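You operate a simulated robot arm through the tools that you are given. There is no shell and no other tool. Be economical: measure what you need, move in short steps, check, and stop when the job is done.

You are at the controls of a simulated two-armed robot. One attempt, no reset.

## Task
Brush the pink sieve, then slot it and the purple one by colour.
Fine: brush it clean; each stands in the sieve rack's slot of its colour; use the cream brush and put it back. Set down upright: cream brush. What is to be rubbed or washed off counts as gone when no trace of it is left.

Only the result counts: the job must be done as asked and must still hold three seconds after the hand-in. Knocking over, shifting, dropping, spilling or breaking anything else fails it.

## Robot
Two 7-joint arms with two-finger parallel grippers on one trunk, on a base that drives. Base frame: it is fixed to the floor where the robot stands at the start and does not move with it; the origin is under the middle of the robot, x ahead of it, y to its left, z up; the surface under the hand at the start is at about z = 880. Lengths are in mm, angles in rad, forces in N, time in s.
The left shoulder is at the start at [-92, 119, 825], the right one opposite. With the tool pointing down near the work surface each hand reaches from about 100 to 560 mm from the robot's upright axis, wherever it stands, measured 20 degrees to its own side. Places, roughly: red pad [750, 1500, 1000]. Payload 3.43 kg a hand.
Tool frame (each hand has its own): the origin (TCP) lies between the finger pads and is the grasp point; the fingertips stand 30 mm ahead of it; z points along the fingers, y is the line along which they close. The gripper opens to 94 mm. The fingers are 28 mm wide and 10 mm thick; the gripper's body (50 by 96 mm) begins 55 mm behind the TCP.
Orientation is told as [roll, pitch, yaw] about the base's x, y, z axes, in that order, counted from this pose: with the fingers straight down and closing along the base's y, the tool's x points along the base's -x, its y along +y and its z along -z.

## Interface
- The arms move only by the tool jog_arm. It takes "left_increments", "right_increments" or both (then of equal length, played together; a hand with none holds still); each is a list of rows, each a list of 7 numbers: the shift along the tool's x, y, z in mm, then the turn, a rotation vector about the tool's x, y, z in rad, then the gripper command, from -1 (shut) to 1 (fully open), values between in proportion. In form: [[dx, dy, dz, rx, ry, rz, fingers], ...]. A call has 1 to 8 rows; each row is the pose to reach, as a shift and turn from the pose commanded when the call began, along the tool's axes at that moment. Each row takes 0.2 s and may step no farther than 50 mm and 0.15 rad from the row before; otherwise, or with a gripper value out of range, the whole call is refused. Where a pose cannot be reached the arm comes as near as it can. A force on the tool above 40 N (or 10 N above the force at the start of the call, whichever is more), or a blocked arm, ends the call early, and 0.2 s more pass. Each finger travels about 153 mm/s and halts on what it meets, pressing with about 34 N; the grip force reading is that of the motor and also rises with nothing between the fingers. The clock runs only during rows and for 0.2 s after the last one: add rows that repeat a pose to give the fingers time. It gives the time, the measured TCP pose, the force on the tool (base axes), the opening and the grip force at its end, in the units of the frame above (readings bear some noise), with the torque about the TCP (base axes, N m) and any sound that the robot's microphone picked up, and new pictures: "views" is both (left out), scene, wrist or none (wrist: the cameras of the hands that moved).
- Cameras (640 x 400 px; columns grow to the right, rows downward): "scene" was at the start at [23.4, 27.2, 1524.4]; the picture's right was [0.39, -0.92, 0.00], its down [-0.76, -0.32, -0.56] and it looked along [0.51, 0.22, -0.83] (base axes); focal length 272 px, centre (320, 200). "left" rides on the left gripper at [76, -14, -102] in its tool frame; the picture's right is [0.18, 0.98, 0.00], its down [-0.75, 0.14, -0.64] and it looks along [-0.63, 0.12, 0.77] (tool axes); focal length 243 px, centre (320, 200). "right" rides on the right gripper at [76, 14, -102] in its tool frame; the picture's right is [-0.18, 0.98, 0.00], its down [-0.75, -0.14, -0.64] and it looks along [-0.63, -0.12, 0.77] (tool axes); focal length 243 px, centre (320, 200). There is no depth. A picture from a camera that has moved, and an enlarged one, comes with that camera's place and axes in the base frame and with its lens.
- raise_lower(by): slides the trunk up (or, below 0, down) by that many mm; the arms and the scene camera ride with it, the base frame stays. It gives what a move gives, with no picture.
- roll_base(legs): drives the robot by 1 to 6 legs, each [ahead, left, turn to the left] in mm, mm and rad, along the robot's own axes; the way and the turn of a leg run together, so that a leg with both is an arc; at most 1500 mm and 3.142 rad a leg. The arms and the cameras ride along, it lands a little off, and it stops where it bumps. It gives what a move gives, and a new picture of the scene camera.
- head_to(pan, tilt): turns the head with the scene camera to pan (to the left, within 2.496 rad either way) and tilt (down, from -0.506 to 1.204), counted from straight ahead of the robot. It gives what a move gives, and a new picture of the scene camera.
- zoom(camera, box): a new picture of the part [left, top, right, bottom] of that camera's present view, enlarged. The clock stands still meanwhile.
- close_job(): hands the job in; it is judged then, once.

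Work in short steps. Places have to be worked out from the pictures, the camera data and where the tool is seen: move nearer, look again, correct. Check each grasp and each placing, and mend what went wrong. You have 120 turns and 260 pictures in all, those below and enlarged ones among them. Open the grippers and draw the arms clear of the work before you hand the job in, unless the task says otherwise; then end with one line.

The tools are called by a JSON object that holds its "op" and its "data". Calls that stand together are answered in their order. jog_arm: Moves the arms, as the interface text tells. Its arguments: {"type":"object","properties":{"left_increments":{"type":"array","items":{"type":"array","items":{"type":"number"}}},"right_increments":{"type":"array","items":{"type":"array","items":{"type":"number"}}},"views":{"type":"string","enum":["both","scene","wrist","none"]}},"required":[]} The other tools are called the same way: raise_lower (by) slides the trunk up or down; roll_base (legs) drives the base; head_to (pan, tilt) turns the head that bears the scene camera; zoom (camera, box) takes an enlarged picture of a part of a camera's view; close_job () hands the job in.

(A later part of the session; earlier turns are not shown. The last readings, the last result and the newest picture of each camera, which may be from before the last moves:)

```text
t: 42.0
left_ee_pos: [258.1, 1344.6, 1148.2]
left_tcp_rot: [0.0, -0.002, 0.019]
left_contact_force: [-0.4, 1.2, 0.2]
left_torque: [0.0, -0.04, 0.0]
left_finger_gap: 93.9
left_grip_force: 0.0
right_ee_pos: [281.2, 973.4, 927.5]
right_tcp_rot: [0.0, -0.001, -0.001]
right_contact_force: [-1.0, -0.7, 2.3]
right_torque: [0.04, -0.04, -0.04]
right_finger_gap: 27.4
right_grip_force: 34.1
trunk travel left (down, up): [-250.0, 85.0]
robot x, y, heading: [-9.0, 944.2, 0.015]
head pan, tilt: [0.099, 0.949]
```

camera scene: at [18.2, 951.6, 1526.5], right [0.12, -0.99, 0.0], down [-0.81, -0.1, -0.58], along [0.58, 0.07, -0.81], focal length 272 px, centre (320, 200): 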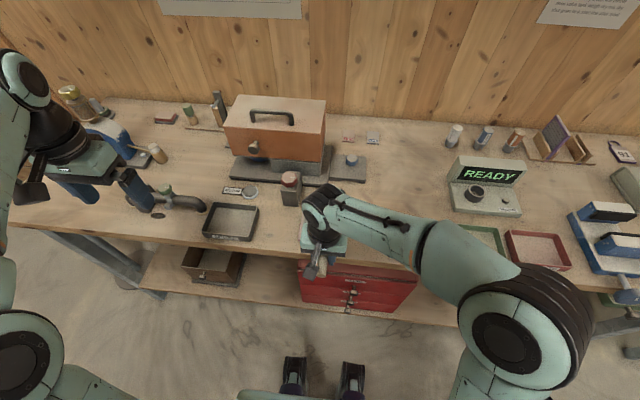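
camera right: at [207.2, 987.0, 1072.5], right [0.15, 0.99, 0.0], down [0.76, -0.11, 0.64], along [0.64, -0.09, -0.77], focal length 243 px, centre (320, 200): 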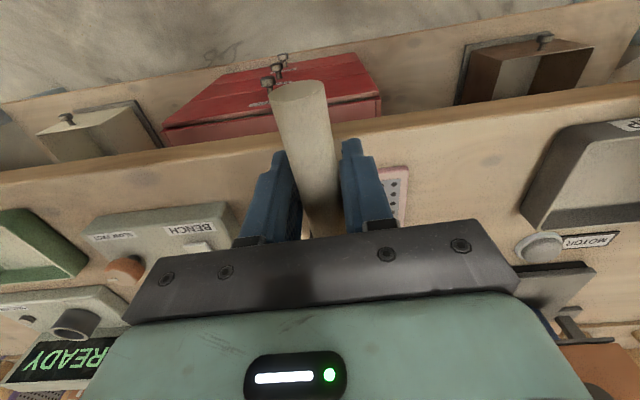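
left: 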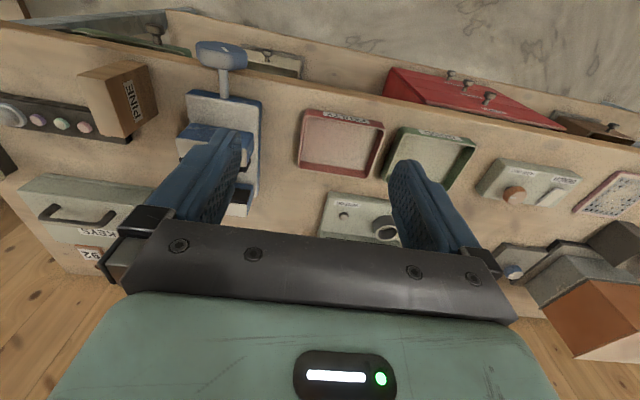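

Contact is starting. I'll add 1.2 mm and sweep back and forth.

{"op": "jog_arm", "data": {"right_increments": [[0, 0, 1.2, 0, 0, 0, -1], [0, 20, 1.2, 0, 0, 0, -1], [0, 40, 1.2, 0, 0, 0, -1], [0, 60, 1.2, 0, 0, 0, -1], [0, 40, 1.2, 0, 0, 0, -1], [0, 20, 1.2, 0, 0, 0, -1], [0, 0, 1.2, 0, 0, 0, -1], [0, -10, 1.2, 0, 0, 0, -1]], "views": "none"}}

{"op": "jog_arm", "data": {"right_increments": [[0, 0, 0.3, 0, 0, 0, -1], [0, 20, 0.3, 0, 0, 0, -1], [0, 45, 0.3, 0, 0, 0, -1], [0, 68, 0.3, 0, 0, 0, -1], [0, 45, 0.3, 0, 0, 0, -1], [0, 20, 0.3, 0, 0, 0, -1], [0, 10, 0.3, 0, 0, 0, -1]], "views": "none"}}

{"op": "jog_arm", "data": {"right_increments": [[0, 0, 0, 0, 0, 0, -1], [0, 25, 0, 0, 0, 0, -1], [0, 50, 0, 0, 0, 0, -1], [0, 60, 0, 0, 0, 0, -1], [0, 40, 0, 0, 0, 0, -1], [0, 20, 0, 0, 0, 0, -1], [0, 0, 0, 0, 0, 0, -1]], "views": "none"}}

{"op": "jog_arm", "data": {"right_increments": [[0, 0, -40, 0, 0, 0, -1], [30, -20, -60, 0, 0, 0, -1], [60, -50, -70, 0, 0, 0, -1], [80, -90, -70, 0, 0, 0, -1], [80, -130, -70, 0, 0, 0, -1]], "views": "none"}}

{"op": "zoom", "data": {"camera": "scene", "box": [290, 200, 350, 250]}}

```text
t: 43.8
left_ee_pos: [257.4, 1345.5, 1146.9]
left_tcp_rot: [0.0, -0.002, 0.019]
left_contact_force: [-0.1, 0.0, 0.1]
left_torque: [-0.01, 0.04, 0.01]
left_finger_gap: 94.0
left_grip_force: 0.0
right_ee_pos: [281.6, 964.8, 923.5]
right_tcp_rot: [0.001, 0.0, -0.001]
right_contact_force: [-1.6, 2.7, 8.5]
right_torque: [0.09, -0.52, 0.19]
right_finger_gap: 27.8
right_grip_force: 34.0
trunk travel left (down, up): [-250.0, 85.0]
robot x, y, heading: [-10.0, 943.4, 0.019]
head pan, tilt: [0.099, 0.949]
```

```text
t: 45.4
left_ee_pos: [257.8, 1345.3, 1147.2]
left_tcp_rot: [0.0, 0.001, 0.017]
left_contact_force: [0.7, 0.0, 0.2]
left_torque: [0.0, 0.03, 0.02]
left_finger_gap: 93.9
left_grip_force: 0.0
right_ee_pos: [282.1, 976.0, 924.4]
right_tcp_rot: [0.0, -0.001, -0.002]
right_contact_force: [0.0, -0.2, -2.6]
right_torque: [0.01, 0.15, 0.01]
right_finger_gap: 27.5
right_grip_force: 34.4
trunk travel left (down, up): [-250.0, 85.0]
robot x, y, heading: [-11.0, 944.9, 0.02]
head pan, tilt: [0.099, 0.949]
```

```text
t: 47.0
left_ee_pos: [258.2, 1344.2, 1147.4]
left_tcp_rot: [0.001, -0.001, 0.02]
left_contact_force: [0.0, 0.5, 0.4]
left_torque: [0.02, 0.01, 0.02]
left_finger_gap: 93.9
left_grip_force: 0.1
right_ee_pos: [283.4, 973.4, 924.0]
right_tcp_rot: [0.0, 0.0, -0.001]
right_contact_force: [0.3, -0.3, -2.0]
right_torque: [0.04, 0.11, 0.0]
right_finger_gap: 27.7
right_grip_force: 33.9
trunk travel left (down, up): [-250.0, 85.0]
robot x, y, heading: [-12.0, 942.4, 0.02]
head pan, tilt: [0.099, 0.949]
```

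```text
t: 48.2
left_ee_pos: [257.8, 1344.8, 1147.6]
left_tcp_rot: [0.001, -0.003, 0.019]
left_contact_force: [0.3, -0.2, 0.0]
left_torque: [0.0, -0.02, 0.01]
left_finger_gap: 93.9
left_grip_force: 0.2
right_ee_pos: [200.9, 844.4, 995.9]
right_tcp_rot: [0.0, 0.0, 0.0]
right_contact_force: [0.0, 0.5, -1.6]
right_torque: [0.01, 0.09, 0.01]
right_finger_gap: 27.4
right_grip_force: 34.3
trunk travel left (down, up): [-250.0, 85.0]
robot x, y, heading: [-9.6, 947.0, 0.023]
head pan, tilt: [0.099, 0.949]
```

```text
8.00 times, centred on (320, 225) of scene
camera zoom: at [18.9, 950.8, 1526.5], right [0.12, -0.99, 0.0], down [-0.81, -0.1, -0.58], along [0.58, 0.07, -0.81], focal length 2177 px, centre (320, 0)
```

zoom: 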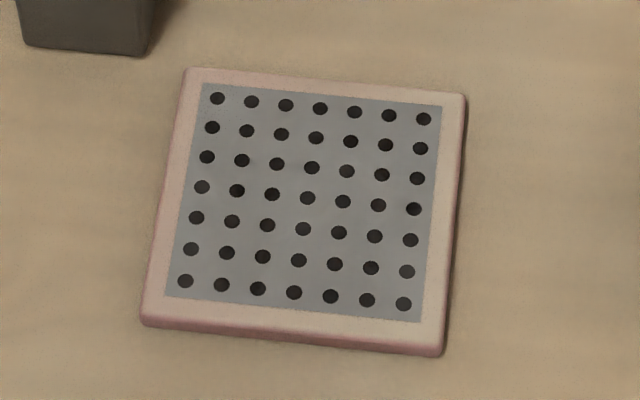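

The mesh looks clean all over. To be safe I'll do one more pass with positive contact over the full area.

{"op": "jog_arm", "data": {"right_increments": [[0, 40, 0, 0, 0, 0, -1], [-20, 80, 0, 0, 0, 0, -1], [-50, 110, 10, 0, 0, 0, -1], [-81, 127, 35, 0, 0, 0, -1], [-81, 127, 65, 0, 0, 0, -1], [-81, 127, 71, 0, 0, 0, -1], [-81, 127, 74, 0, 0, 0, -1]], "views": "none"}}

```text
t: 49.8
left_ee_pos: [258.1, 1343.8, 1149.0]
left_tcp_rot: [-0.001, -0.002, 0.019]
left_contact_force: [-0.6, 0.2, 0.4]
left_torque: [-0.04, 0.0, -0.01]
left_finger_gap: 94.0
left_grip_force: 0.1
right_ee_pos: [282.4, 969.6, 921.3]
right_tcp_rot: [0.002, -0.003, 0.0]
right_contact_force: [-4.6, -3.6, 15.4]
right_torque: [-0.01, -0.81, -0.16]
right_finger_gap: 28.3
right_grip_force: 34.5
trunk travel left (down, up): [-250.0, 85.0]
robot x, y, heading: [-8.5, 941.2, 0.022]
head pan, tilt: [0.099, 0.949]
```

Good contact. Sweeping out and back, then lifting and looking from nearer.

{"op": "jog_arm", "data": {"right_increments": [[0, 15, -0.5, 0, 0, 0, -1], [0, 30, -0.5, 0, 0, 0, -1], [0, 48, -0.5, 0, 0, 0, -1], [0, 66, -0.5, 0, 0, 0, -1], [0, 45, -0.5, 0, 0, 0, -1], [0, 25, -0.5, 0, 0, 0, -1], [0, 5, -0.5, 0, 0, 0, -1]], "views": "none"}}

{"op": "jog_arm", "data": {"right_increments": [[0, 0, -40, 0, 0, 0, -1], [30, -20, -70, 0, 0, 0, -1], [60, -50, -90, 0, 0, 0, -1], [80, -90, -110, 0, 0, 0, -1], [80, -130, -130, 0, 0, 0, -1]], "views": "both"}}

{"op": "zoom", "data": {"camera": "scene", "box": [290, 200, 350, 250]}}

```text
t: 51.4
left_ee_pos: [259.2, 1344.2, 1147.6]
left_tcp_rot: [0.001, -0.003, 0.017]
left_contact_force: [-0.2, 0.2, -0.8]
left_torque: [0.03, -0.01, -0.02]
left_finger_gap: 93.8
left_grip_force: 0.1
right_ee_pos: [284.9, 976.0, 923.2]
right_tcp_rot: [0.0, 0.001, -0.002]
right_contact_force: [0.5, 0.0, -1.4]
right_torque: [0.02, 0.12, 0.0]
right_finger_gap: 27.8
right_grip_force: 34.1
trunk travel left (down, up): [-250.0, 85.0]
robot x, y, heading: [-14.6, 943.5, 0.02]
head pan, tilt: [0.099, 0.949]
```

```text
t: 52.6
left_ee_pos: [258.4, 1343.6, 1148.7]
left_tcp_rot: [0.0, -0.002, 0.019]
left_contact_force: [0.5, -0.1, 0.0]
left_torque: [0.01, 0.01, 0.02]
left_finger_gap: 93.8
left_grip_force: 0.0
right_ee_pos: [202.9, 843.2, 1050.1]
right_tcp_rot: [0.0, 0.0, -0.001]
right_contact_force: [-0.1, -0.4, -0.7]
right_torque: [0.04, 0.1, 0.0]
right_finger_gap: 27.7
right_grip_force: 34.1
trunk travel left (down, up): [-250.0, 85.0]
robot x, y, heading: [-10.2, 940.2, 0.018]
head pan, tilt: [0.099, 0.949]
camera scene: at [18.9, 950.9, 1526.5], right [0.12, -0.99, 0.0], down [-0.81, -0.1, -0.58], along [0.58, 0.07, -0.81], focal length 272 px, centre (320, 200)
camera right: at [125.8, 857.7, 1152.5], right [0.18, 0.98, 0.0], down [0.75, -0.14, 0.64], along [0.63, -0.12, -0.77], focal length 243 px, centre (320, 200)
```

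scene: 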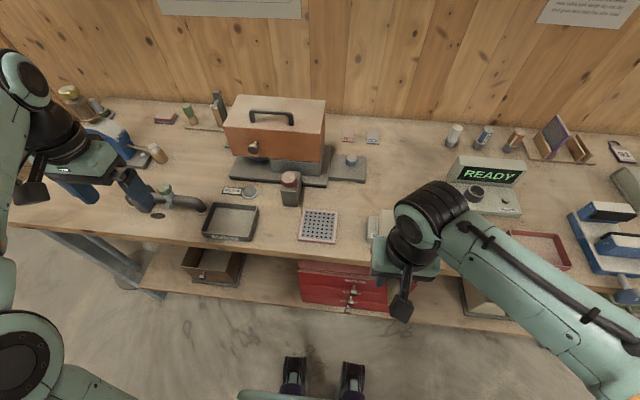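
right: 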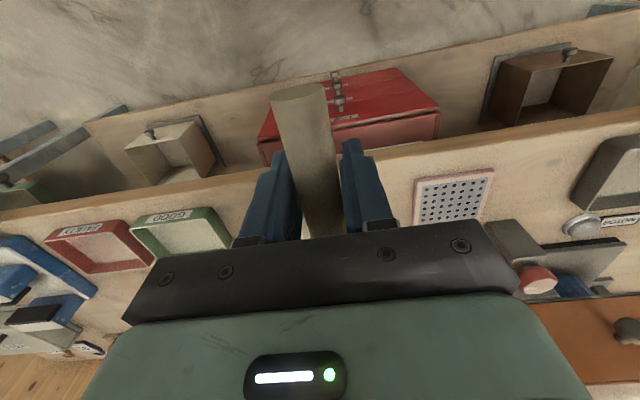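

```text
8.00 times, centred on (320, 225) of scene
camera zoom: at [18.9, 950.9, 1526.5], right [0.12, -0.99, 0.0], down [-0.81, -0.1, -0.58], along [0.58, 0.07, -0.81], focal length 2177 px, centre (320, 0)
```

zoom: 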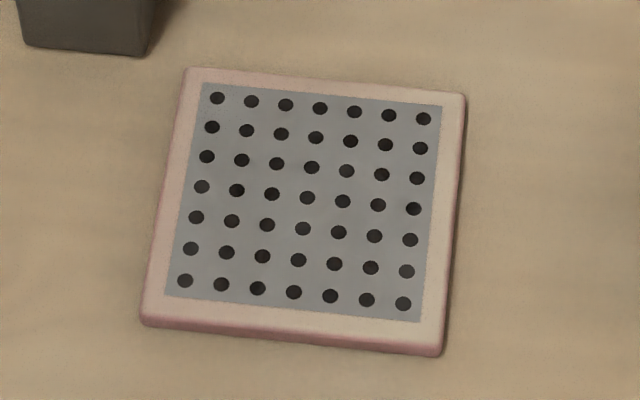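

The sieve is clean and the brush hasn't slipped in the grip. At 97 mm the sieve is too wide to span, so I'll use the left hand to pull it about 60 mm over the bench edge (x≈307), then grip its overhanging edge. First I yaw the left hand 90° and move the right hand aside.

{"op": "jog_arm", "data": {"left_increments": [[0, 0, 0, 0, 0, -0.149, 0], [0, 0, 0, 0, 0, -0.298, -0.5], [0, 0, 0, 0, 0, -0.447, -1], [0, 0, 0, 0, 0, -0.596, -1], [0, 0, 0, 0, 0, -0.745, -1], [0, 0, 0, 0, 0, -0.894, -1], [0, 0, 0, 0, 0, -1.043, -1], [0, 0, 0, 0, 0, -1.19, -1]], "right_increments": [[0, -10, 0, 0, 0, 0, -1], [0, -20, 0, 0, 0, 0, -1], [0, -30, 0, 0, 0, 0, -1], [0, -40, 0, 0, 0, 0, -1], [0, -50, 0, 0, 0, 0, -1], [0, -60, 0, 0, 0, 0, -1], [0, -70, 0, 0, 0, 0, -1], [0, -80, 0, 0, 0, 0, -1]], "views": "scene"}}

```text
t: 54.4
left_ee_pos: [260.0, 1344.5, 1147.5]
left_tcp_rot: [0.001, -0.001, 1.211]
left_contact_force: [-0.6, 0.3, -0.2]
left_torque: [0.03, 0.02, 0.02]
left_finger_gap: 0.3
left_grip_force: 33.4
right_ee_pos: [202.0, 767.6, 1050.7]
right_tcp_rot: [0.0, 0.0, -0.002]
right_contact_force: [-0.6, -0.5, -2.0]
right_torque: [-0.02, 0.12, 0.0]
right_finger_gap: 27.4
right_grip_force: 34.0
trunk travel left (down, up): [-250.0, 85.0]
robot x, y, heading: [-12.7, 945.6, 0.023]
head pan, tilt: [0.099, 0.949]
camera scene: at [18.9, 951.3, 1526.5], right [0.12, -0.99, 0.0], down [-0.81, -0.1, -0.58], along [0.58, 0.07, -0.81], focal length 272 px, centre (320, 200)
```

scene: 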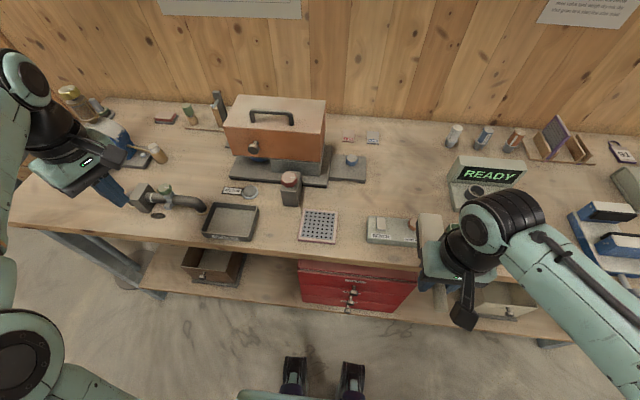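

The yaw works. Now I move the left hand high over to behind the sieve while finishing the yaw to 90°.

{"op": "jog_arm", "data": {"left_increments": [[30.5, -36.7, 0, 0, 0, -0.12, -1], [61, -73.4, 0, 0, 0, -0.24, -1], [91.5, -110.1, 0, 0, 0, -0.36, -1], [122, -146.8, 0, 0, 0, -0.36, -1], [152.5, -183.5, 0, 0, 0, -0.36, -1], [183, -220.2, 0, 0, 0, -0.36, -1], [213.5, -256.9, 0, 0, 0, -0.36, -1], [244, -293.6, 0, 0, 0, -0.36, -1]]}}

```text
t: 56.2
left_ee_pos: [410.5, 1068.4, 1143.5]
left_tcp_rot: [-0.003, 0.003, 1.565]
left_contact_force: [-0.4, -0.5, 0.1]
left_torque: [-0.03, 0.02, -0.02]
left_finger_gap: 0.0
left_grip_force: 33.1
left hand out of reach, approached as far as the arm can: row 7, 8
right_ee_pos: [203.4, 767.8, 1051.7]
right_tcp_rot: [0.0, 0.0, -0.001]
right_contact_force: [1.1, 0.3, -1.9]
right_torque: [0.04, 0.13, -0.01]
right_finger_gap: 27.9
right_grip_force: 34.1
trunk travel left (down, up): [-250.0, 85.0]
robot x, y, heading: [-11.3, 941.8, 0.023]
head pan, tilt: [0.099, 0.949]
camera scene: at [19.1, 951.6, 1526.5], right [0.12, -0.99, 0.0], down [-0.81, -0.1, -0.58], along [0.58, 0.07, -0.81], focal length 272 px, centre (320, 200)
camera left: at [424.0, 994.1, 1246.7], right [-0.98, -0.18, 0.0], down [-0.14, 0.75, 0.64], along [-0.11, 0.63, -0.77], focal length 243 px, centre (320, 200)
```

scene: 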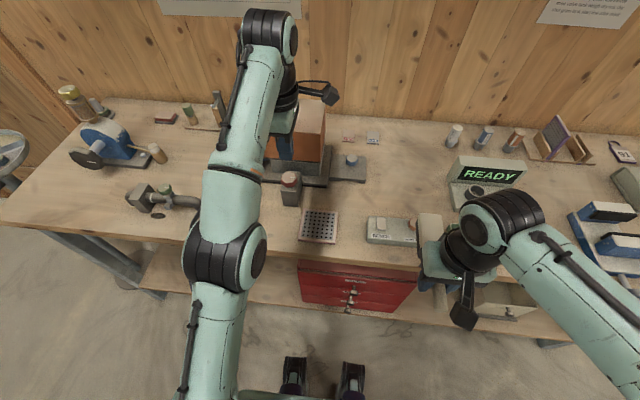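
left: 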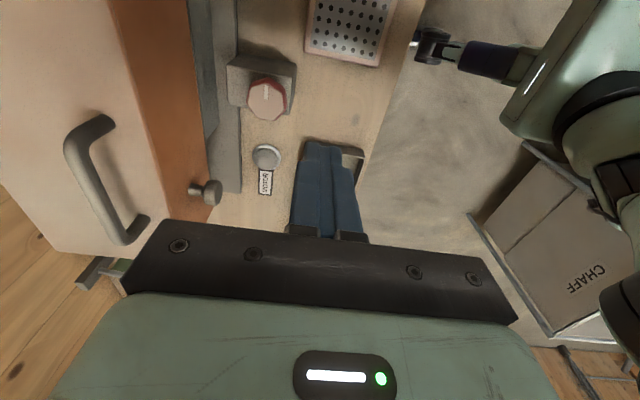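

At this height the left hand is out of reach at x≈410. I'll pull it back a bit and drive the base 90 mm ahead and 60 mm right to get a comfortable reach.

{"op": "jog_arm", "data": {"left_increments": [[0, 40, 0, 0, 0, 0, -1], [0, 70, 0, 0, 0, 0, -1]], "views": "none"}}

{"op": "roll_base", "data": {"legs": [[90, -60, -0.02]]}}

```text
t: 56.8
left_ee_pos: [339.8, 1070.7, 1142.4]
left_tcp_rot: [-0.001, 0.001, 1.568]
left_contact_force: [0.3, 0.2, 0.0]
left_torque: [0.0, 0.02, 0.0]
left_finger_gap: 0.0
left_grip_force: 33.4
right_ee_pos: [202.2, 766.7, 1051.1]
right_tcp_rot: [0.001, 0.002, -0.002]
right_contact_force: [-0.4, -0.1, -1.6]
right_torque: [0.01, 0.16, -0.01]
right_finger_gap: 27.6
right_grip_force: 33.8
trunk travel left (down, up): [-250.0, 85.0]
robot x, y, heading: [-9.5, 939.9, 0.014]
head pan, tilt: [0.099, 0.949]
```

```text
t: 58.0
left_ee_pos: [435.1, 1003.9, 1142.6]
left_tcp_rot: [0.0, -0.001, 1.549]
left_contact_force: [0.8, 0.8, -0.3]
left_torque: [0.0, 0.01, -0.01]
left_finger_gap: 0.3
left_grip_force: 32.3
right_ee_pos: [289.7, 704.6, 1052.1]
right_tcp_rot: [0.001, -0.001, -0.021]
right_contact_force: [0.1, -0.5, -1.4]
right_torque: [0.0, 0.11, 0.03]
right_finger_gap: 27.2
right_grip_force: 33.7
trunk travel left (down, up): [-250.0, 85.0]
robot x, y, heading: [78.4, 886.3, -0.004]
head pan, tilt: [0.099, 0.949]
camera scene: at [109.7, 892.4, 1526.4], right [0.1, -1.0, 0.0], down [-0.81, -0.08, -0.58], along [0.58, 0.06, -0.81], focal length 272 px, centre (320, 200)
```

scene: 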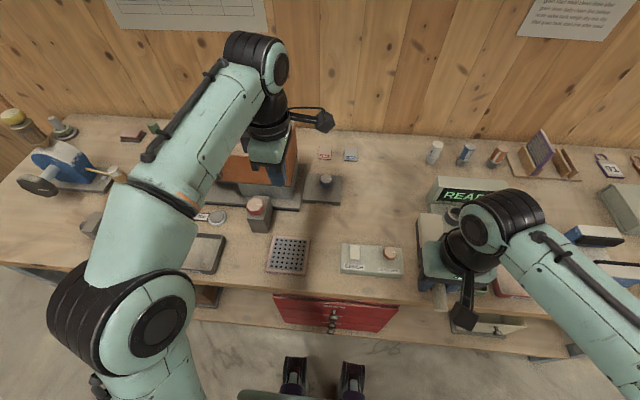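

Now I move the left hand to x 458, y 998 and lower it to just above table level behind the sieve.

{"op": "jog_arm", "data": {"left_increments": [[6, -23, 40, 0, 0, -0.02, -1], [6, -23, 80, 0, 0, -0.02, -1], [6, -23, 120, 0, 0, -0.02, -1], [6, -23, 160, 0, 0, -0.02, -1], [6, -23, 195, 0, 0, -0.02, -1]]}}

{"op": "zoom", "data": {"camera": "scene", "box": [210, 160, 370, 290]}}

```text
t: 59.2
left_ee_pos: [458.2, 998.1, 950.6]
left_tcp_rot: [0.001, -0.001, 1.566]
left_contact_force: [-1.2, 0.0, -0.2]
left_torque: [-0.01, 0.02, 0.02]
left_finger_gap: 0.0
left_grip_force: 33.0
right_ee_pos: [288.6, 705.1, 1051.0]
right_tcp_rot: [0.001, 0.0, -0.023]
right_contact_force: [-0.3, -0.5, -2.8]
right_torque: [0.0, 0.12, 0.01]
right_finger_gap: 27.6
right_grip_force: 34.0
trunk travel left (down, up): [-250.0, 85.0]
robot x, y, heading: [77.2, 881.1, -0.007]
head pan, tilt: [0.099, 0.949]
camera scene: at [109.5, 892.7, 1526.5], right [0.1, -1.0, 0.0], down [-0.81, -0.08, -0.58], along [0.58, 0.06, -0.81], focal length 272 px, centre (320, 200)
camera left: at [471.7, 922.9, 1053.4], right [-0.98, -0.18, 0.0], down [-0.14, 0.75, 0.64], along [-0.12, 0.63, -0.77], focal length 243 px, centre (320, 200)
```

scene: 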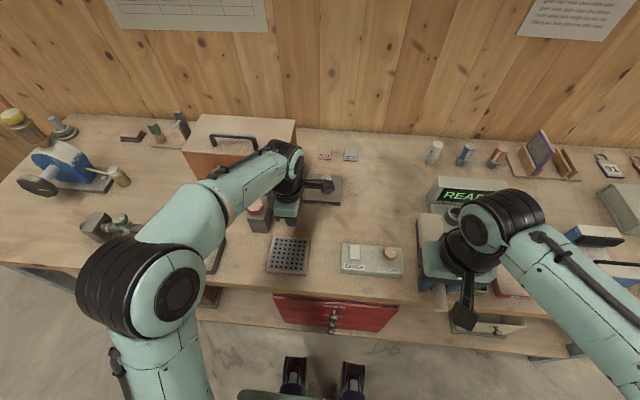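
left: 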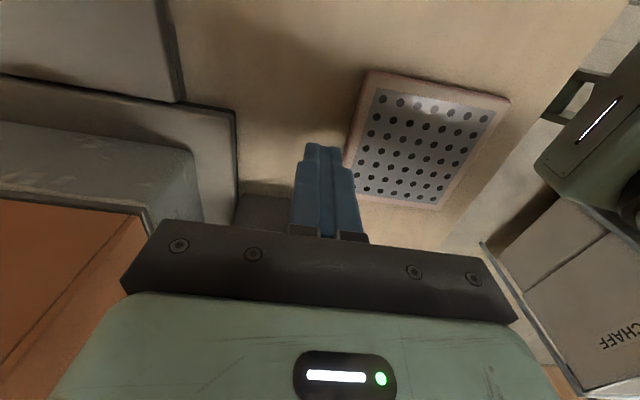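

```text
3.08 times, centred on (290, 225) of scene
camera zoom: at [109.5, 892.7, 1526.5], right [0.1, -1.0, 0.0], down [-0.81, -0.08, -0.58], along [0.58, 0.06, -0.81], focal length 837 px, centre (412, 123)
```

zoom: 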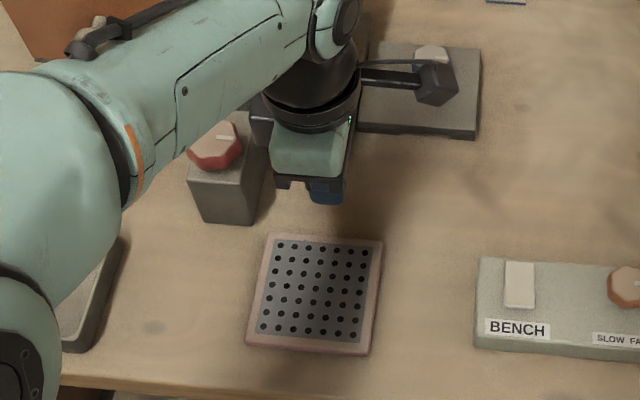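

The finger is well placed behind the sieve. I'll lower to tips about 4 mm above the bench, then pull toward me 60 mm first and check.

{"op": "jog_arm", "data": {"left_increments": [[0, 0, 20, 0, 0, 0, -1], [0, 0, 35, 0, 0, 0, -1], [0, 10, 35.5, 0, 0, 0, -1], [0, 25, 35.5, 0, 0, 0, -1], [0, 40, 35.5, 0, 0, 0, -1], [0, 50, 35.5, 0, 0, 0, -1], [0, 60, 35.5, 0, 0, 0, -1]], "views": "wrist"}}

{"op": "zoom", "data": {"camera": "scene", "box": [210, 160, 370, 290]}}

```text
t: 60.8
left_ee_pos: [396.3, 997.6, 912.7]
left_tcp_rot: [-0.001, -0.001, 1.566]
left_contact_force: [0.3, 0.0, -0.7]
left_torque: [0.04, -0.03, 0.01]
left_finger_gap: 0.1
left_grip_force: 33.6
right_ee_pos: [288.8, 704.0, 1050.1]
right_tcp_rot: [0.0, -0.002, -0.021]
right_contact_force: [0.4, 0.6, -2.4]
right_torque: [-0.03, 0.13, 0.01]
right_finger_gap: 27.4
right_grip_force: 33.9
trunk travel left (down, up): [-250.0, 85.0]
robot x, y, heading: [78.9, 887.0, -0.006]
head pan, tilt: [0.099, 0.949]
camera left: at [410.1, 922.7, 1016.6], right [-0.98, -0.18, 0.0], down [-0.14, 0.75, 0.64], along [-0.12, 0.63, -0.77], focal length 243 px, centre (320, 200)
```

left: 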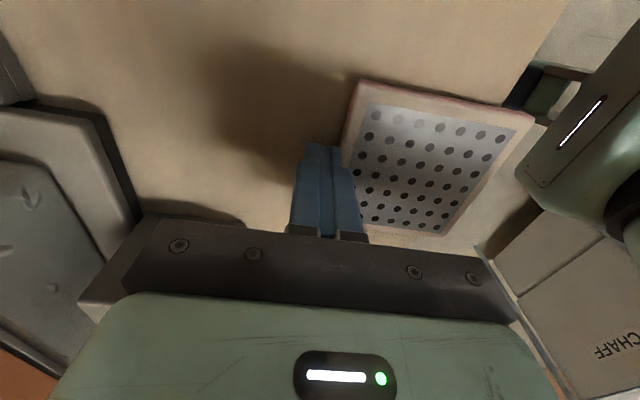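

```text
3.08 times, centred on (290, 225) of scene
camera zoom: at [109.1, 892.8, 1526.5], right [0.1, -1.0, 0.0], down [-0.81, -0.08, -0.58], along [0.58, 0.06, -0.81], focal length 837 px, centre (412, 123)
```

zoom: 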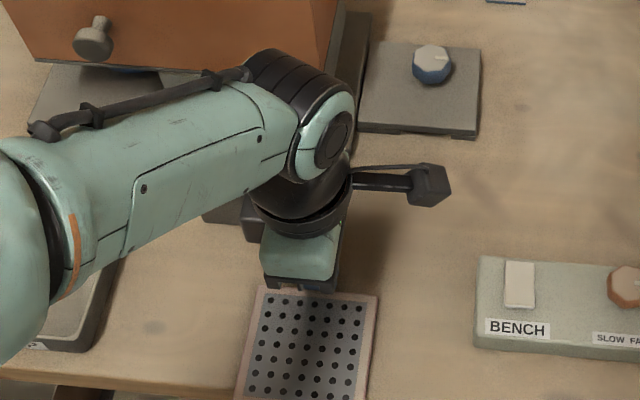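

The sieve slides straight. I'll look at its front edge relative to the bench edge.

{"op": "zoom", "data": {"camera": "scene", "box": [240, 230, 340, 310]}}

```text
5.00 times, centred on (290, 270) of scene
camera zoom: at [109.1, 892.8, 1526.5], right [0.1, -1.0, 0.0], down [-0.81, -0.08, -0.58], along [0.58, 0.06, -0.81], focal length 1361 px, centre (470, -150)
```

zoom: 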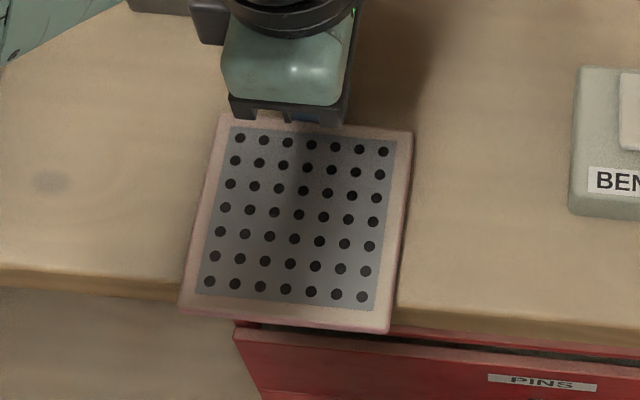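

The overhang is 17 mm past the edge at x≈305. Pulling 15 mm more makes it about 32 mm, with the centre still safely on the bench.

{"op": "jog_arm", "data": {"left_increments": [[0, 8, 0, 0, 0, 0, -1], [0, 15, 0, 0, 0, 0, -1], [0, 15, 0, 0, 0, 0, -1]], "views": "none"}}

{"op": "zoom", "data": {"camera": "scene", "box": [240, 230, 340, 310]}}

```text
t: 61.6
left_ee_pos: [382.9, 998.3, 912.4]
left_tcp_rot: [0.0, -0.001, 1.568]
left_contact_force: [0.0, 0.6, -0.6]
left_torque: [-0.03, 0.0, 0.03]
left_finger_gap: 0.0
left_grip_force: 33.2
right_ee_pos: [288.8, 703.8, 1050.6]
right_tcp_rot: [0.001, -0.001, -0.022]
right_contact_force: [-0.8, 0.7, -1.4]
right_torque: [0.01, 0.12, 0.04]
right_finger_gap: 27.6
right_grip_force: 33.8
trunk travel left (down, up): [-250.0, 85.0]
robot x, y, heading: [80.8, 886.6, -0.006]
head pan, tilt: [0.099, 0.949]
```

```text
5.00 times, centred on (290, 270) of scene
camera zoom: at [109.3, 892.7, 1526.5], right [0.1, -1.0, 0.0], down [-0.81, -0.08, -0.58], along [0.58, 0.06, -0.81], focal length 1361 px, centre (470, -150)
```

zoom: 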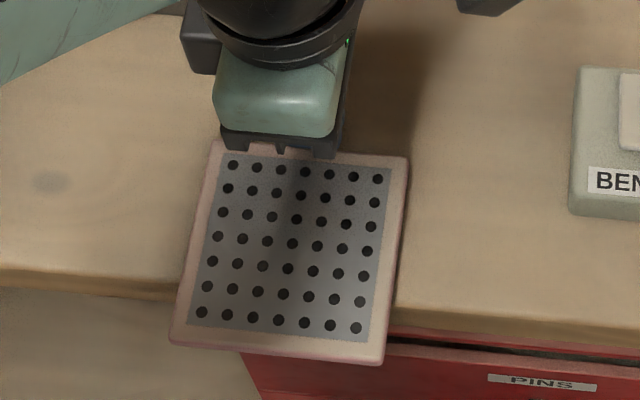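

The overhang is 29 mm, with the front edge at x≈276. I'll raise the left hand clear and back the robot off 250 mm to make room for a horizontal approach.

{"op": "jog_arm", "data": {"left_increments": [[0, -5, -5, 0, 0, 0, -1], [0, -5, -45, 0, 0, 0, -1], [0, -5, -90, 0, 0, 0, -0.5], [0, -5, -135, 0, 0, 0, 0], [0, -5, -180, 0, 0, 0, 0]], "views": "none"}}

{"op": "roll_base", "data": {"legs": [[-250, 0, 0]]}}

```text
t: 62.8
left_ee_pos: [383.2, 1000.0, 1097.2]
left_tcp_rot: [0.0, 0.001, 1.569]
left_contact_force: [-0.2, 0.6, 0.7]
left_torque: [-0.03, 0.01, 0.01]
left_finger_gap: 46.8
left_grip_force: 0.3
right_ee_pos: [289.4, 704.5, 1051.0]
right_tcp_rot: [0.0, 0.001, -0.023]
right_contact_force: [0.0, 0.1, -1.6]
right_torque: [0.02, 0.15, 0.02]
right_finger_gap: 27.6
right_grip_force: 34.1
trunk travel left (down, up): [-250.0, 85.0]
robot x, y, heading: [75.0, 886.8, -0.005]
head pan, tilt: [0.099, 0.949]
```

```text
t: 64.7
left_ee_pos: [125.5, 1001.2, 1096.4]
left_tcp_rot: [-0.001, -0.002, 1.566]
left_contact_force: [-0.3, -0.4, 0.0]
left_torque: [-0.04, 0.0, -0.03]
left_finger_gap: 46.8
left_grip_force: 0.0
right_ee_pos: [32.5, 704.6, 1051.2]
right_tcp_rot: [0.0, 0.0, -0.022]
right_contact_force: [0.0, 1.0, -1.3]
right_torque: [0.04, 0.12, 0.01]
right_finger_gap: 27.6
right_grip_force: 34.1
trunk travel left (down, up): [-250.0, 85.0]
robot x, y, heading: [-183.9, 885.2, -0.002]
head pan, tilt: [0.099, 0.949]
camera scene: at [-148.1, 893.4, 1526.5], right [0.1, -1.0, 0.0], down [-0.81, -0.08, -0.58], along [0.58, 0.06, -0.81], focal length 272 px, centre (320, 200)
```

scene: 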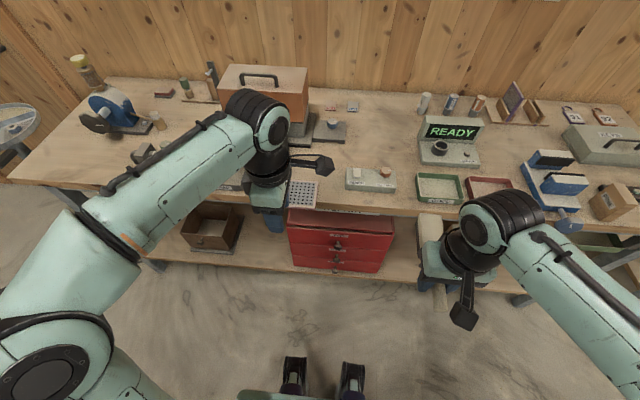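

Now I pitch the left hand from down to horizontal while moving forward and lowering, still clear of the bench.

{"op": "jog_arm", "data": {"left_increments": [[0, -8, 0, 0.14, 0, 0, 0], [0, -16, 10, 0.28, 0, 0, 0], [0, -24, 20, 0.42, 0, 0, 0], [0, -32, 30, 0.56, 0, 0, 0], [0, -40, 40, 0.7, 0, 0, 0], [0, -48, 50, 0.84, 0, 0, 0], [0, -56, 60, 0.98, 0, 0, 0], [0, -64, 70, 1.12, 0, 0, 0]]}}

```text
t: 66.5
left_ee_pos: [161.7, 1007.4, 1087.6]
left_tcp_rot: [-1.043, 0.111, 1.566]
left_contact_force: [0.2, 0.0, -0.2]
left_torque: [0.02, 0.0, 0.01]
left_finger_gap: 47.1
left_grip_force: 0.1
left hand out of reach, approached as far as the arm can: row 7, 8
right_ee_pos: [31.1, 703.6, 1050.6]
right_tcp_rot: [0.002, -0.001, -0.022]
right_contact_force: [0.8, -0.5, -2.4]
right_torque: [0.03, 0.12, 0.0]
right_finger_gap: 27.7
right_grip_force: 34.0
trunk travel left (down, up): [-250.0, 85.0]
robot x, y, heading: [-177.3, 886.0, -0.001]
head pan, tilt: [0.099, 0.949]
camera scene: at [-148.6, 890.9, 1526.4], right [0.1, -1.0, 0.0], down [-0.81, -0.08, -0.58], along [0.58, 0.06, -0.81], focal length 272 px, centre (320, 200)
camera left: at [80.1, 941.4, 1161.1], right [-0.5, -0.28, -0.82], down [-0.62, 0.77, 0.11], along [0.6, 0.57, -0.56], focal length 243 px, centre (320, 200)
```

scene: 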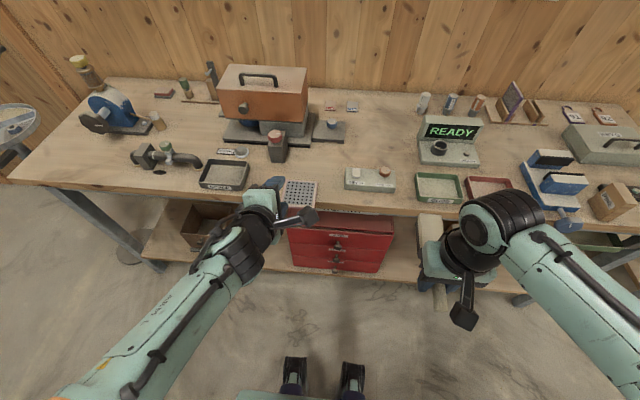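
left: 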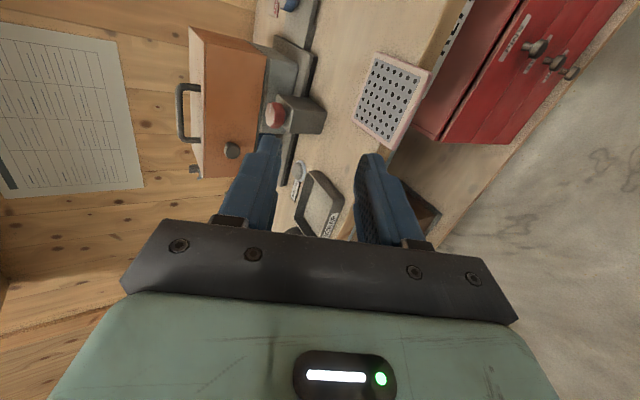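

The arm is too folded at this distance. I'll back the base off another 170 mm so that the horizontal pose is easier to reach.

{"op": "roll_base", "data": {"legs": [[-170, 0, 0]]}}

{"op": "jog_arm", "data": {"left_increments": [[0, -15, 25, 0.06, 0, 0, 0], [0, -20, 60, 0.12, 0, 0, 0], [0, -20, 100, 0.12, 0, 0, 0]]}}

```text
t: 67.9
left_ee_pos: [-5.9, 1013.7, 1087.6]
left_tcp_rot: [-1.043, 0.114, 1.578]
left_contact_force: [0.1, 0.4, -0.2]
left_torque: [0.0, 0.03, 0.01]
left_finger_gap: 46.8
left_grip_force: 0.0
right_ee_pos: [-134.8, 706.4, 1051.4]
right_tcp_rot: [-0.001, -0.001, -0.013]
right_contact_force: [-0.5, 0.0, -2.0]
right_torque: [0.01, 0.13, 0.0]
right_finger_gap: 27.6
right_grip_force: 33.7
trunk travel left (down, up): [-250.0, 85.0]
robot x, y, heading: [-346.3, 883.8, 0.011]
head pan, tilt: [0.099, 0.949]
camera scene: at [-316.7, 893.5, 1526.5], right [0.1, -0.99, 0.0], down [-0.81, -0.08, -0.58], along [0.58, 0.06, -0.81], focal length 272 px, centre (320, 200)
```

scene: 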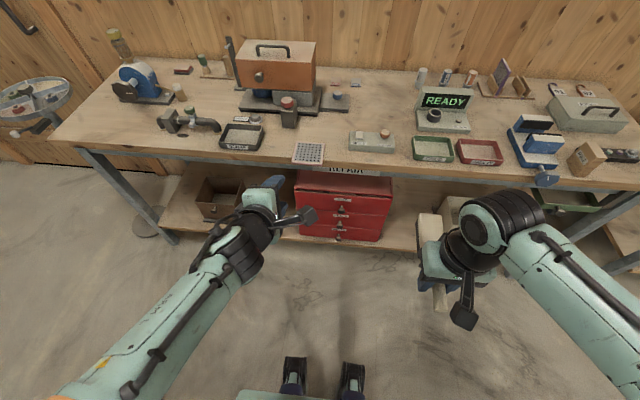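

```text
t: 68.7
left_ee_pos: [94.0, 1010.5, 1054.3]
left_tcp_rot: [-1.161, 0.116, 1.578]
left_contact_force: [0.2, 0.7, 0.4]
left_torque: [0.01, -0.02, 0.01]
left_finger_gap: 47.2
left_grip_force: 0.0
right_ee_pos: [-133.6, 707.0, 1050.8]
right_tcp_rot: [0.0, 0.002, -0.013]
right_contact_force: [0.3, 1.6, -2.4]
right_torque: [0.0, 0.16, -0.02]
right_finger_gap: 27.7
right_grip_force: 33.8
trunk travel left (down, up): [-250.0, 85.0]
robot x, y, heading: [-344.8, 882.4, 0.005]
head pan, tilt: [0.099, 0.949]
camera scene: at [-314.3, 894.1, 1526.5], right [0.1, -0.99, 0.0], down [-0.81, -0.09, -0.58], along [0.58, 0.06, -0.81], focal length 272 px, centre (320, 200)
camera left: at [6.4, 941.9, 1117.6], right [-0.39, -0.29, -0.87], down [-0.65, 0.76, 0.04], along [0.65, 0.58, -0.48], focal length 243 px, centre (320, 200)
```

scene: 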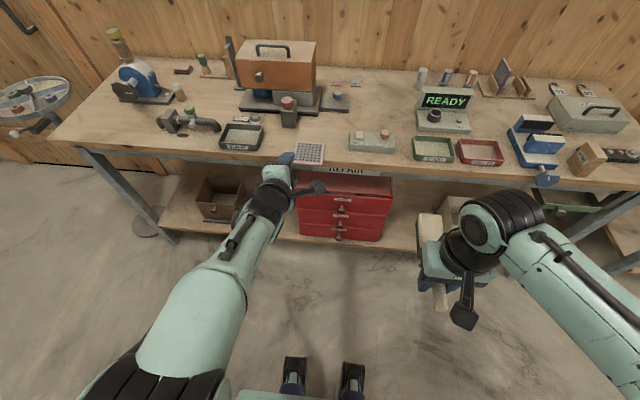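
left: 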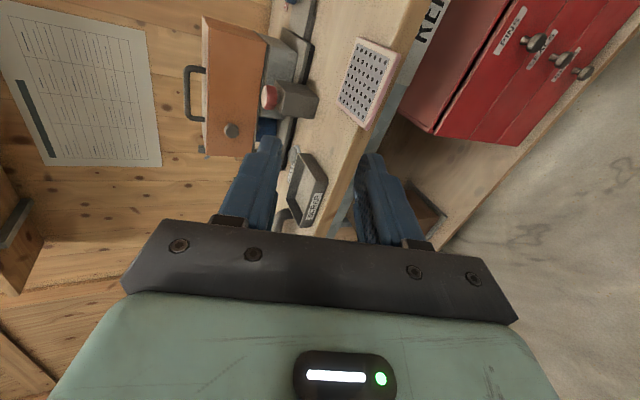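

The pose is reachable. I'll straighten the hand to exactly horizontal and bring it to pre-grasp (205, 998, 885), with the tips short of the sieve.

{"op": "jog_arm", "data": {"left_increments": [[-1, 18.5, 28, 0.068, -0.003, 0.0195, 0], [-2, 37, 56, 0.137, -0.006, 0.039, 0], [-3, 55.6, 84.5, 0.205, -0.009, 0.0585, 0], [-4, 74, 113, 0.273, -0.012, 0.078, 0], [-5, 92.5, 141, 0.342, -0.015, 0.0975, 0], [-6.4, 111.3, 169, 0.41, -0.017, 0.117, 0]]}}

{"op": "zoom", "data": {"camera": "left", "box": [180, 0, 480, 250]}}

```text
t: 70.1
left_ee_pos: [200.7, 997.5, 881.4]
left_tcp_rot: [-1.575, -0.001, 1.571]
left_contact_force: [0.9, 0.4, 0.1]
left_torque: [-0.02, -0.03, 0.01]
left_finger_gap: 47.0
left_grip_force: 0.1
right_ee_pos: [-134.3, 707.5, 1051.2]
right_tcp_rot: [-0.001, 0.0, -0.014]
right_contact_force: [-0.2, -0.7, -1.3]
right_torque: [0.0, 0.17, 0.01]
right_finger_gap: 27.3
right_grip_force: 34.3
trunk travel left (down, up): [-250.0, 85.0]
robot x, y, heading: [-350.4, 885.7, 0.006]
head pan, tilt: [0.099, 0.949]
camera scene: at [-315.2, 892.7, 1526.4], right [0.1, -0.99, 0.0], down [-0.81, -0.08, -0.58], along [0.58, 0.06, -0.81], focal length 272 px, centre (320, 200)
camera left: at [98.0, 922.9, 897.3], right [0.0, -0.18, -0.98], down [-0.64, 0.75, -0.14], along [0.77, 0.63, -0.12], focal length 243 px, centre (320, 200)
```

scene: 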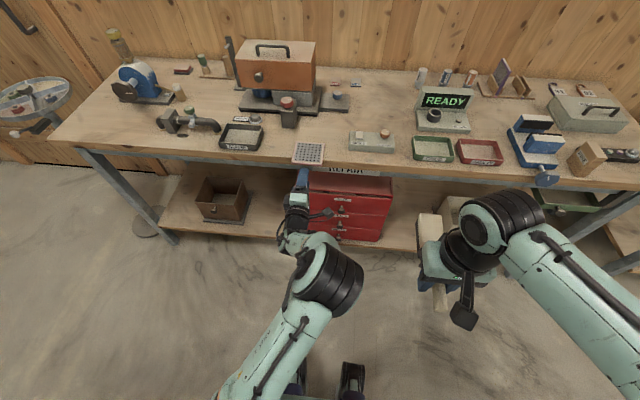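
left: 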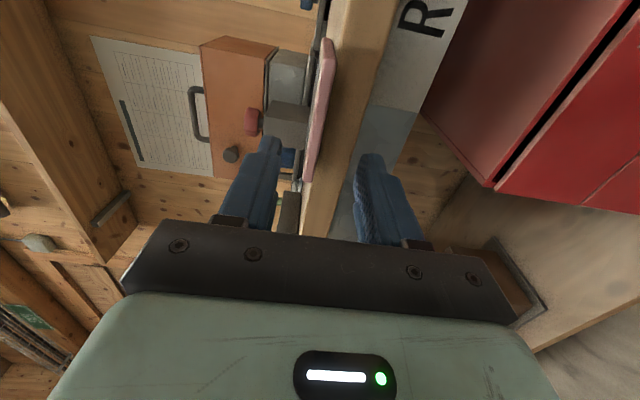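

```text
1.60 times, centred on (330, 125) of left
camera zoom: at [98.0, 922.9, 897.3], right [0.0, -0.18, -0.98], down [-0.64, 0.75, -0.14], along [0.77, 0.63, -0.12], focal length 388 px, centre (304, 320)
```

zoom: 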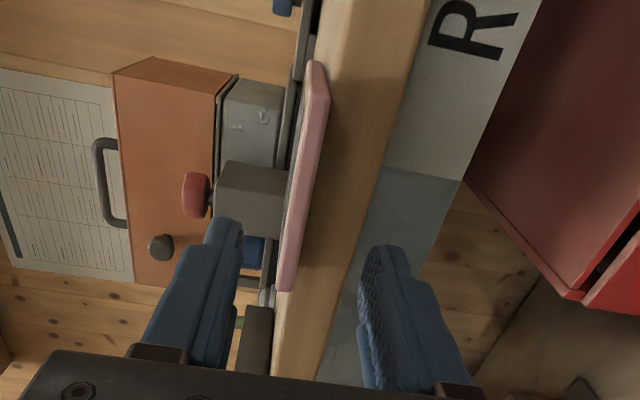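

The sieve's edge lies at z≈885–886, between the fingers, and the hand is at 881. I'll raise 4.5 mm, advance so the tips overlap the edge by about 20 mm, then close.

{"op": "jog_arm", "data": {"left_increments": [[0, -4.5, 0, 0, 0, 0, 0], [0, -4.5, 35, 0, 0, 0, 0], [0, -4.5, 64, 0, 0, 0, 0], [0, -4.5, 64, 0, 0, 0, 0]], "views": "wrist"}}

{"op": "zoom", "data": {"camera": "left", "box": [200, 20, 440, 240]}}

```text
t: 71.1
left_ee_pos: [261.7, 995.1, 893.6]
left_tcp_rot: [-1.57, -0.001, 1.573]
left_contact_force: [-0.4, 0.4, 0.1]
left_torque: [0.01, -0.01, -0.01]
left_finger_gap: 47.0
left_grip_force: 0.0
left hand out of reach, approached as far as the arm can: row 3, 4
right_ee_pos: [-134.3, 706.0, 1052.2]
right_tcp_rot: [0.0, 0.001, -0.014]
right_contact_force: [0.2, 0.1, -1.4]
right_torque: [0.03, 0.15, 0.03]
right_finger_gap: 27.7
right_grip_force: 34.6
trunk travel left (down, up): [-250.0, 85.0]
robot x, y, heading: [-346.4, 887.9, 0.007]
head pan, tilt: [0.099, 0.949]
camera left: at [158.6, 920.1, 907.8], right [0.0, -0.18, -0.98], down [-0.64, 0.75, -0.14], along [0.77, 0.63, -0.12], focal length 243 px, centre (320, 200)
```

left: 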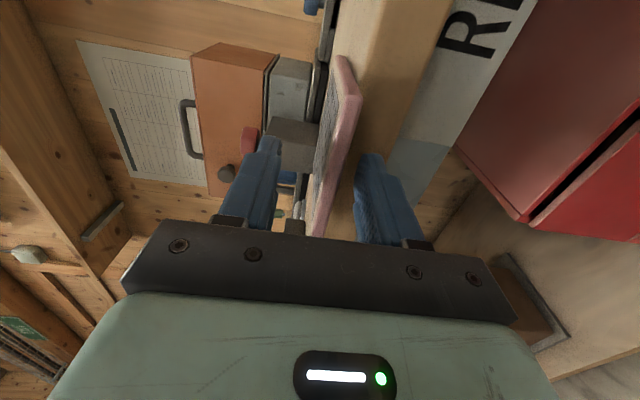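

```text
1.82 times, centred on (320, 130) of left
camera zoom: at [158.6, 920.1, 907.8], right [0.0, -0.18, -0.98], down [-0.64, 0.75, -0.14], along [0.77, 0.63, -0.12], focal length 441 px, centre (320, 327)
```

zoom: 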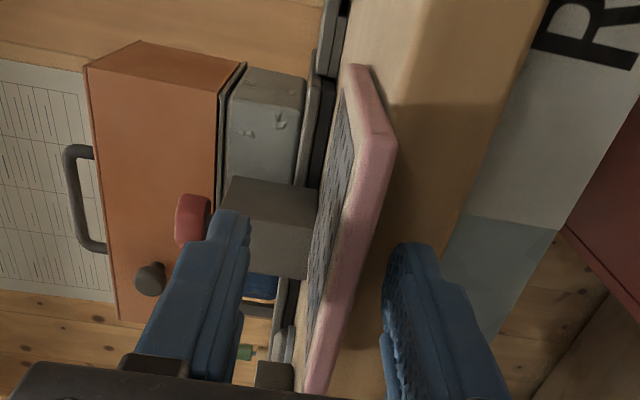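

The arm reached its limit and the z drifted up. I'll draw the hand back 80 mm, drive the base ahead 70 mm, and re-approach.

{"op": "jog_arm", "data": {"left_increments": [[0, 0, -40, 0, 0, 0, 0], [0, 0, -80, 0, 0, 0, 0]], "views": "none"}}

{"op": "roll_base", "data": {"legs": [[70, 0, 0]]}}

```text
t: 71.7
left_ee_pos: [178.5, 993.3, 892.0]
left_tcp_rot: [-1.573, -0.003, 1.571]
left_contact_force: [-0.1, 1.0, -0.2]
left_torque: [0.03, 0.02, -0.02]
left_finger_gap: 46.8
left_grip_force: 0.2
right_ee_pos: [-134.2, 705.3, 1052.1]
right_tcp_rot: [0.003, -0.001, -0.013]
right_contact_force: [-1.0, -0.1, -2.1]
right_torque: [-0.03, 0.11, -0.03]
right_finger_gap: 27.6
right_grip_force: 34.0
trunk travel left (down, up): [-250.0, 85.0]
robot x, y, heading: [-344.5, 888.6, 0.007]
head pan, tilt: [0.099, 0.949]
```

```text
t: 72.8
left_ee_pos: [251.5, 993.8, 892.7]
left_tcp_rot: [-1.573, -0.001, 1.57]
left_contact_force: [0.1, 1.0, -0.1]
left_torque: [0.02, -0.01, 0.03]
left_finger_gap: 47.0
left_grip_force: 0.0
right_ee_pos: [-61.7, 705.9, 1051.1]
right_tcp_rot: [0.0, -0.001, -0.016]
right_contact_force: [1.0, 0.2, -2.2]
right_torque: [-0.02, 0.12, -0.01]
right_finger_gap: 27.5
right_grip_force: 33.8
trunk travel left (down, up): [-250.0, 85.0]
robot x, y, heading: [-275.2, 889.7, 0.001]
head pan, tilt: [0.099, 0.949]
camera scene: at [-243.4, 893.7, 1526.4], right [0.1, -0.99, 0.0], down [-0.81, -0.08, -0.58], along [0.58, 0.06, -0.81], focal length 272 px, centre (320, 200)
```

scene: 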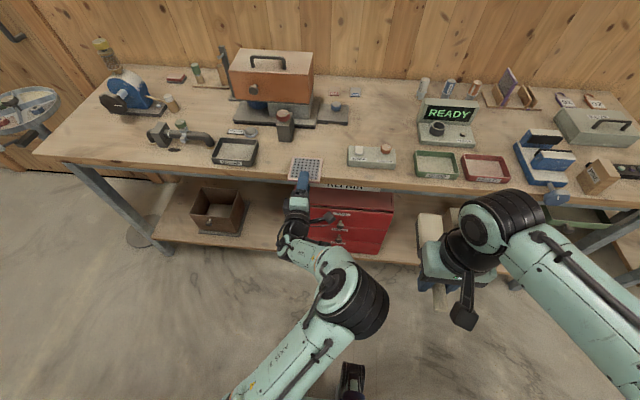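

Now a fine approach: down 6.5 mm, centre on y, and 14 mm forward.

{"op": "jog_arm", "data": {"left_increments": [[-3, 6.5, 0, 0, 0, 0, 0], [-3, 6.5, 8, 0, 0, 0, 0], [-3, 6.5, 14, 0, 0, 0, 0], [-3, 6.5, 14, 0, 0, 0, 0]], "views": "none"}}

{"op": "zoom", "data": {"camera": "left", "box": [200, 20, 440, 240]}}

```text
t: 73.8
left_ee_pos: [265.2, 996.7, 887.6]
left_tcp_rot: [-1.573, -0.001, 1.571]
left_contact_force: [0.9, 0.3, -0.1]
left_torque: [-0.01, 0.01, 0.03]
left_finger_gap: 47.0
left_grip_force: 0.1
right_ee_pos: [-64.6, 705.6, 1051.3]
right_tcp_rot: [0.001, -0.001, -0.016]
right_contact_force: [0.0, 0.3, -2.1]
right_torque: [-0.05, 0.12, 0.0]
right_finger_gap: 27.7
right_grip_force: 33.9
trunk travel left (down, up): [-250.0, 85.0]
robot x, y, heading: [-278.1, 886.6, 0.005]
head pan, tilt: [0.099, 0.949]
```

```text
1.82 times, centred on (320, 130) of left
camera zoom: at [162.2, 922.7, 901.0], right [0.0, -0.18, -0.98], down [-0.64, 0.75, -0.14], along [0.77, 0.63, -0.12], focal length 441 px, centre (320, 327)
```

zoom: 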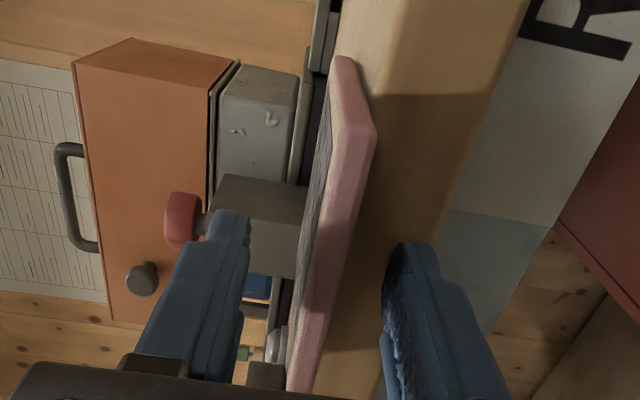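

The sieve edge sits midway between the fingers. Closing now.

{"op": "jog_arm", "data": {"left_increments": [[0, 1.5, 0, 0, 0, 0, -0.4], [0, 1.5, 0, 0, 0, 0, -1], [0, 1.5, 0, 0, 0, 0, -1], [0, 1.5, 0, 0, 0, 0, -1]], "views": "wrist"}}

```text
t: 74.8
left_ee_pos: [264.5, 997.4, 885.3]
left_tcp_rot: [-1.574, 0.0, 1.571]
left_contact_force: [1.1, 0.9, 1.4]
left_torque: [-0.11, -0.02, 0.05]
left_finger_gap: 9.0
left_grip_force: 34.2
right_ee_pos: [-63.3, 706.3, 1050.9]
right_tcp_rot: [-0.001, 0.0, -0.016]
right_contact_force: [-0.5, -0.3, -0.8]
right_torque: [-0.02, 0.12, 0.01]
right_finger_gap: 27.7
right_grip_force: 34.0
trunk travel left (down, up): [-250.0, 85.0]
robot x, y, heading: [-276.8, 886.5, 0.001]
head pan, tilt: [0.099, 0.949]
camera left: at [162.0, 922.6, 899.8], right [0.0, -0.18, -0.98], down [-0.64, 0.75, -0.14], along [0.77, 0.63, -0.12], focal length 243 px, centre (320, 200)
```

left: 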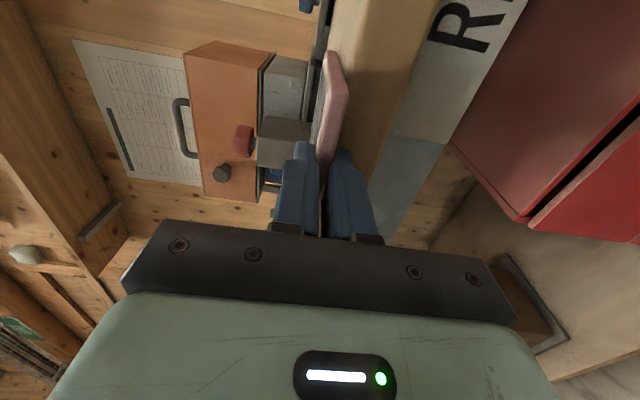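

The sieve is gripped at 9.0 mm thickness. Lifting it straight up 120 mm.

{"op": "jog_arm", "data": {"left_increments": [[0, -15, 0, 0, 0, 0, -1], [0, -50, 0, 0, 0, 0, -1], [0, -85, 0, 0, 0, 0, -1], [0, -120, 0, 0, 0, 0, -1]]}}

```text
t: 75.8
left_ee_pos: [261.8, 996.1, 1007.1]
left_tcp_rot: [-1.572, -0.003, 1.568]
left_contact_force: [-0.4, -0.2, -1.6]
left_torque: [-0.01, 0.1, -0.02]
left_finger_gap: 9.3
left_grip_force: 34.0
right_ee_pos: [-63.8, 707.1, 1051.9]
right_tcp_rot: [0.0, 0.001, -0.016]
right_contact_force: [0.1, -0.2, -1.7]
right_torque: [0.0, 0.12, -0.01]
right_finger_gap: 27.7
right_grip_force: 33.8
trunk travel left (down, up): [-250.0, 85.0]
robot x, y, heading: [-277.6, 886.3, 0.003]
head pan, tilt: [0.099, 0.949]
camera scene: at [-245.0, 894.0, 1526.4], right [0.1, -0.99, 0.0], down [-0.81, -0.08, -0.58], along [0.58, 0.06, -0.81], focal length 272 px, centre (320, 200)
camera left: at [159.0, 921.6, 1022.1], right [0.0, -0.18, -0.98], down [-0.64, 0.75, -0.14], along [0.77, 0.63, -0.12], focal length 243 px, centre (320, 200)
```

scene: 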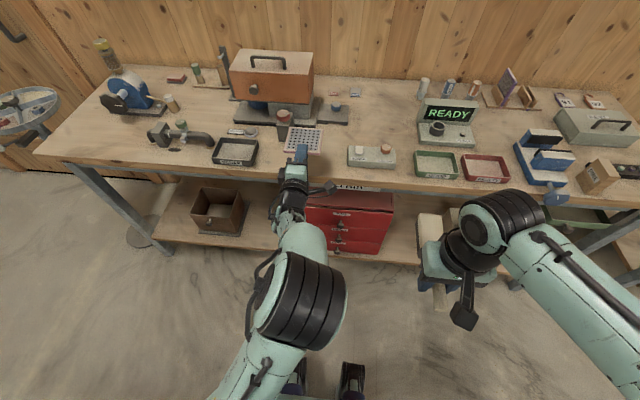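
left: 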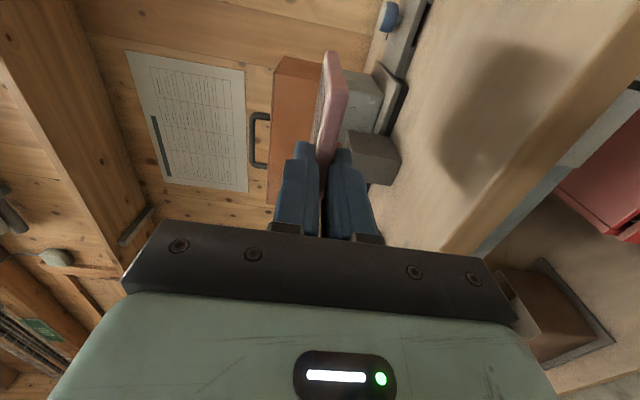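

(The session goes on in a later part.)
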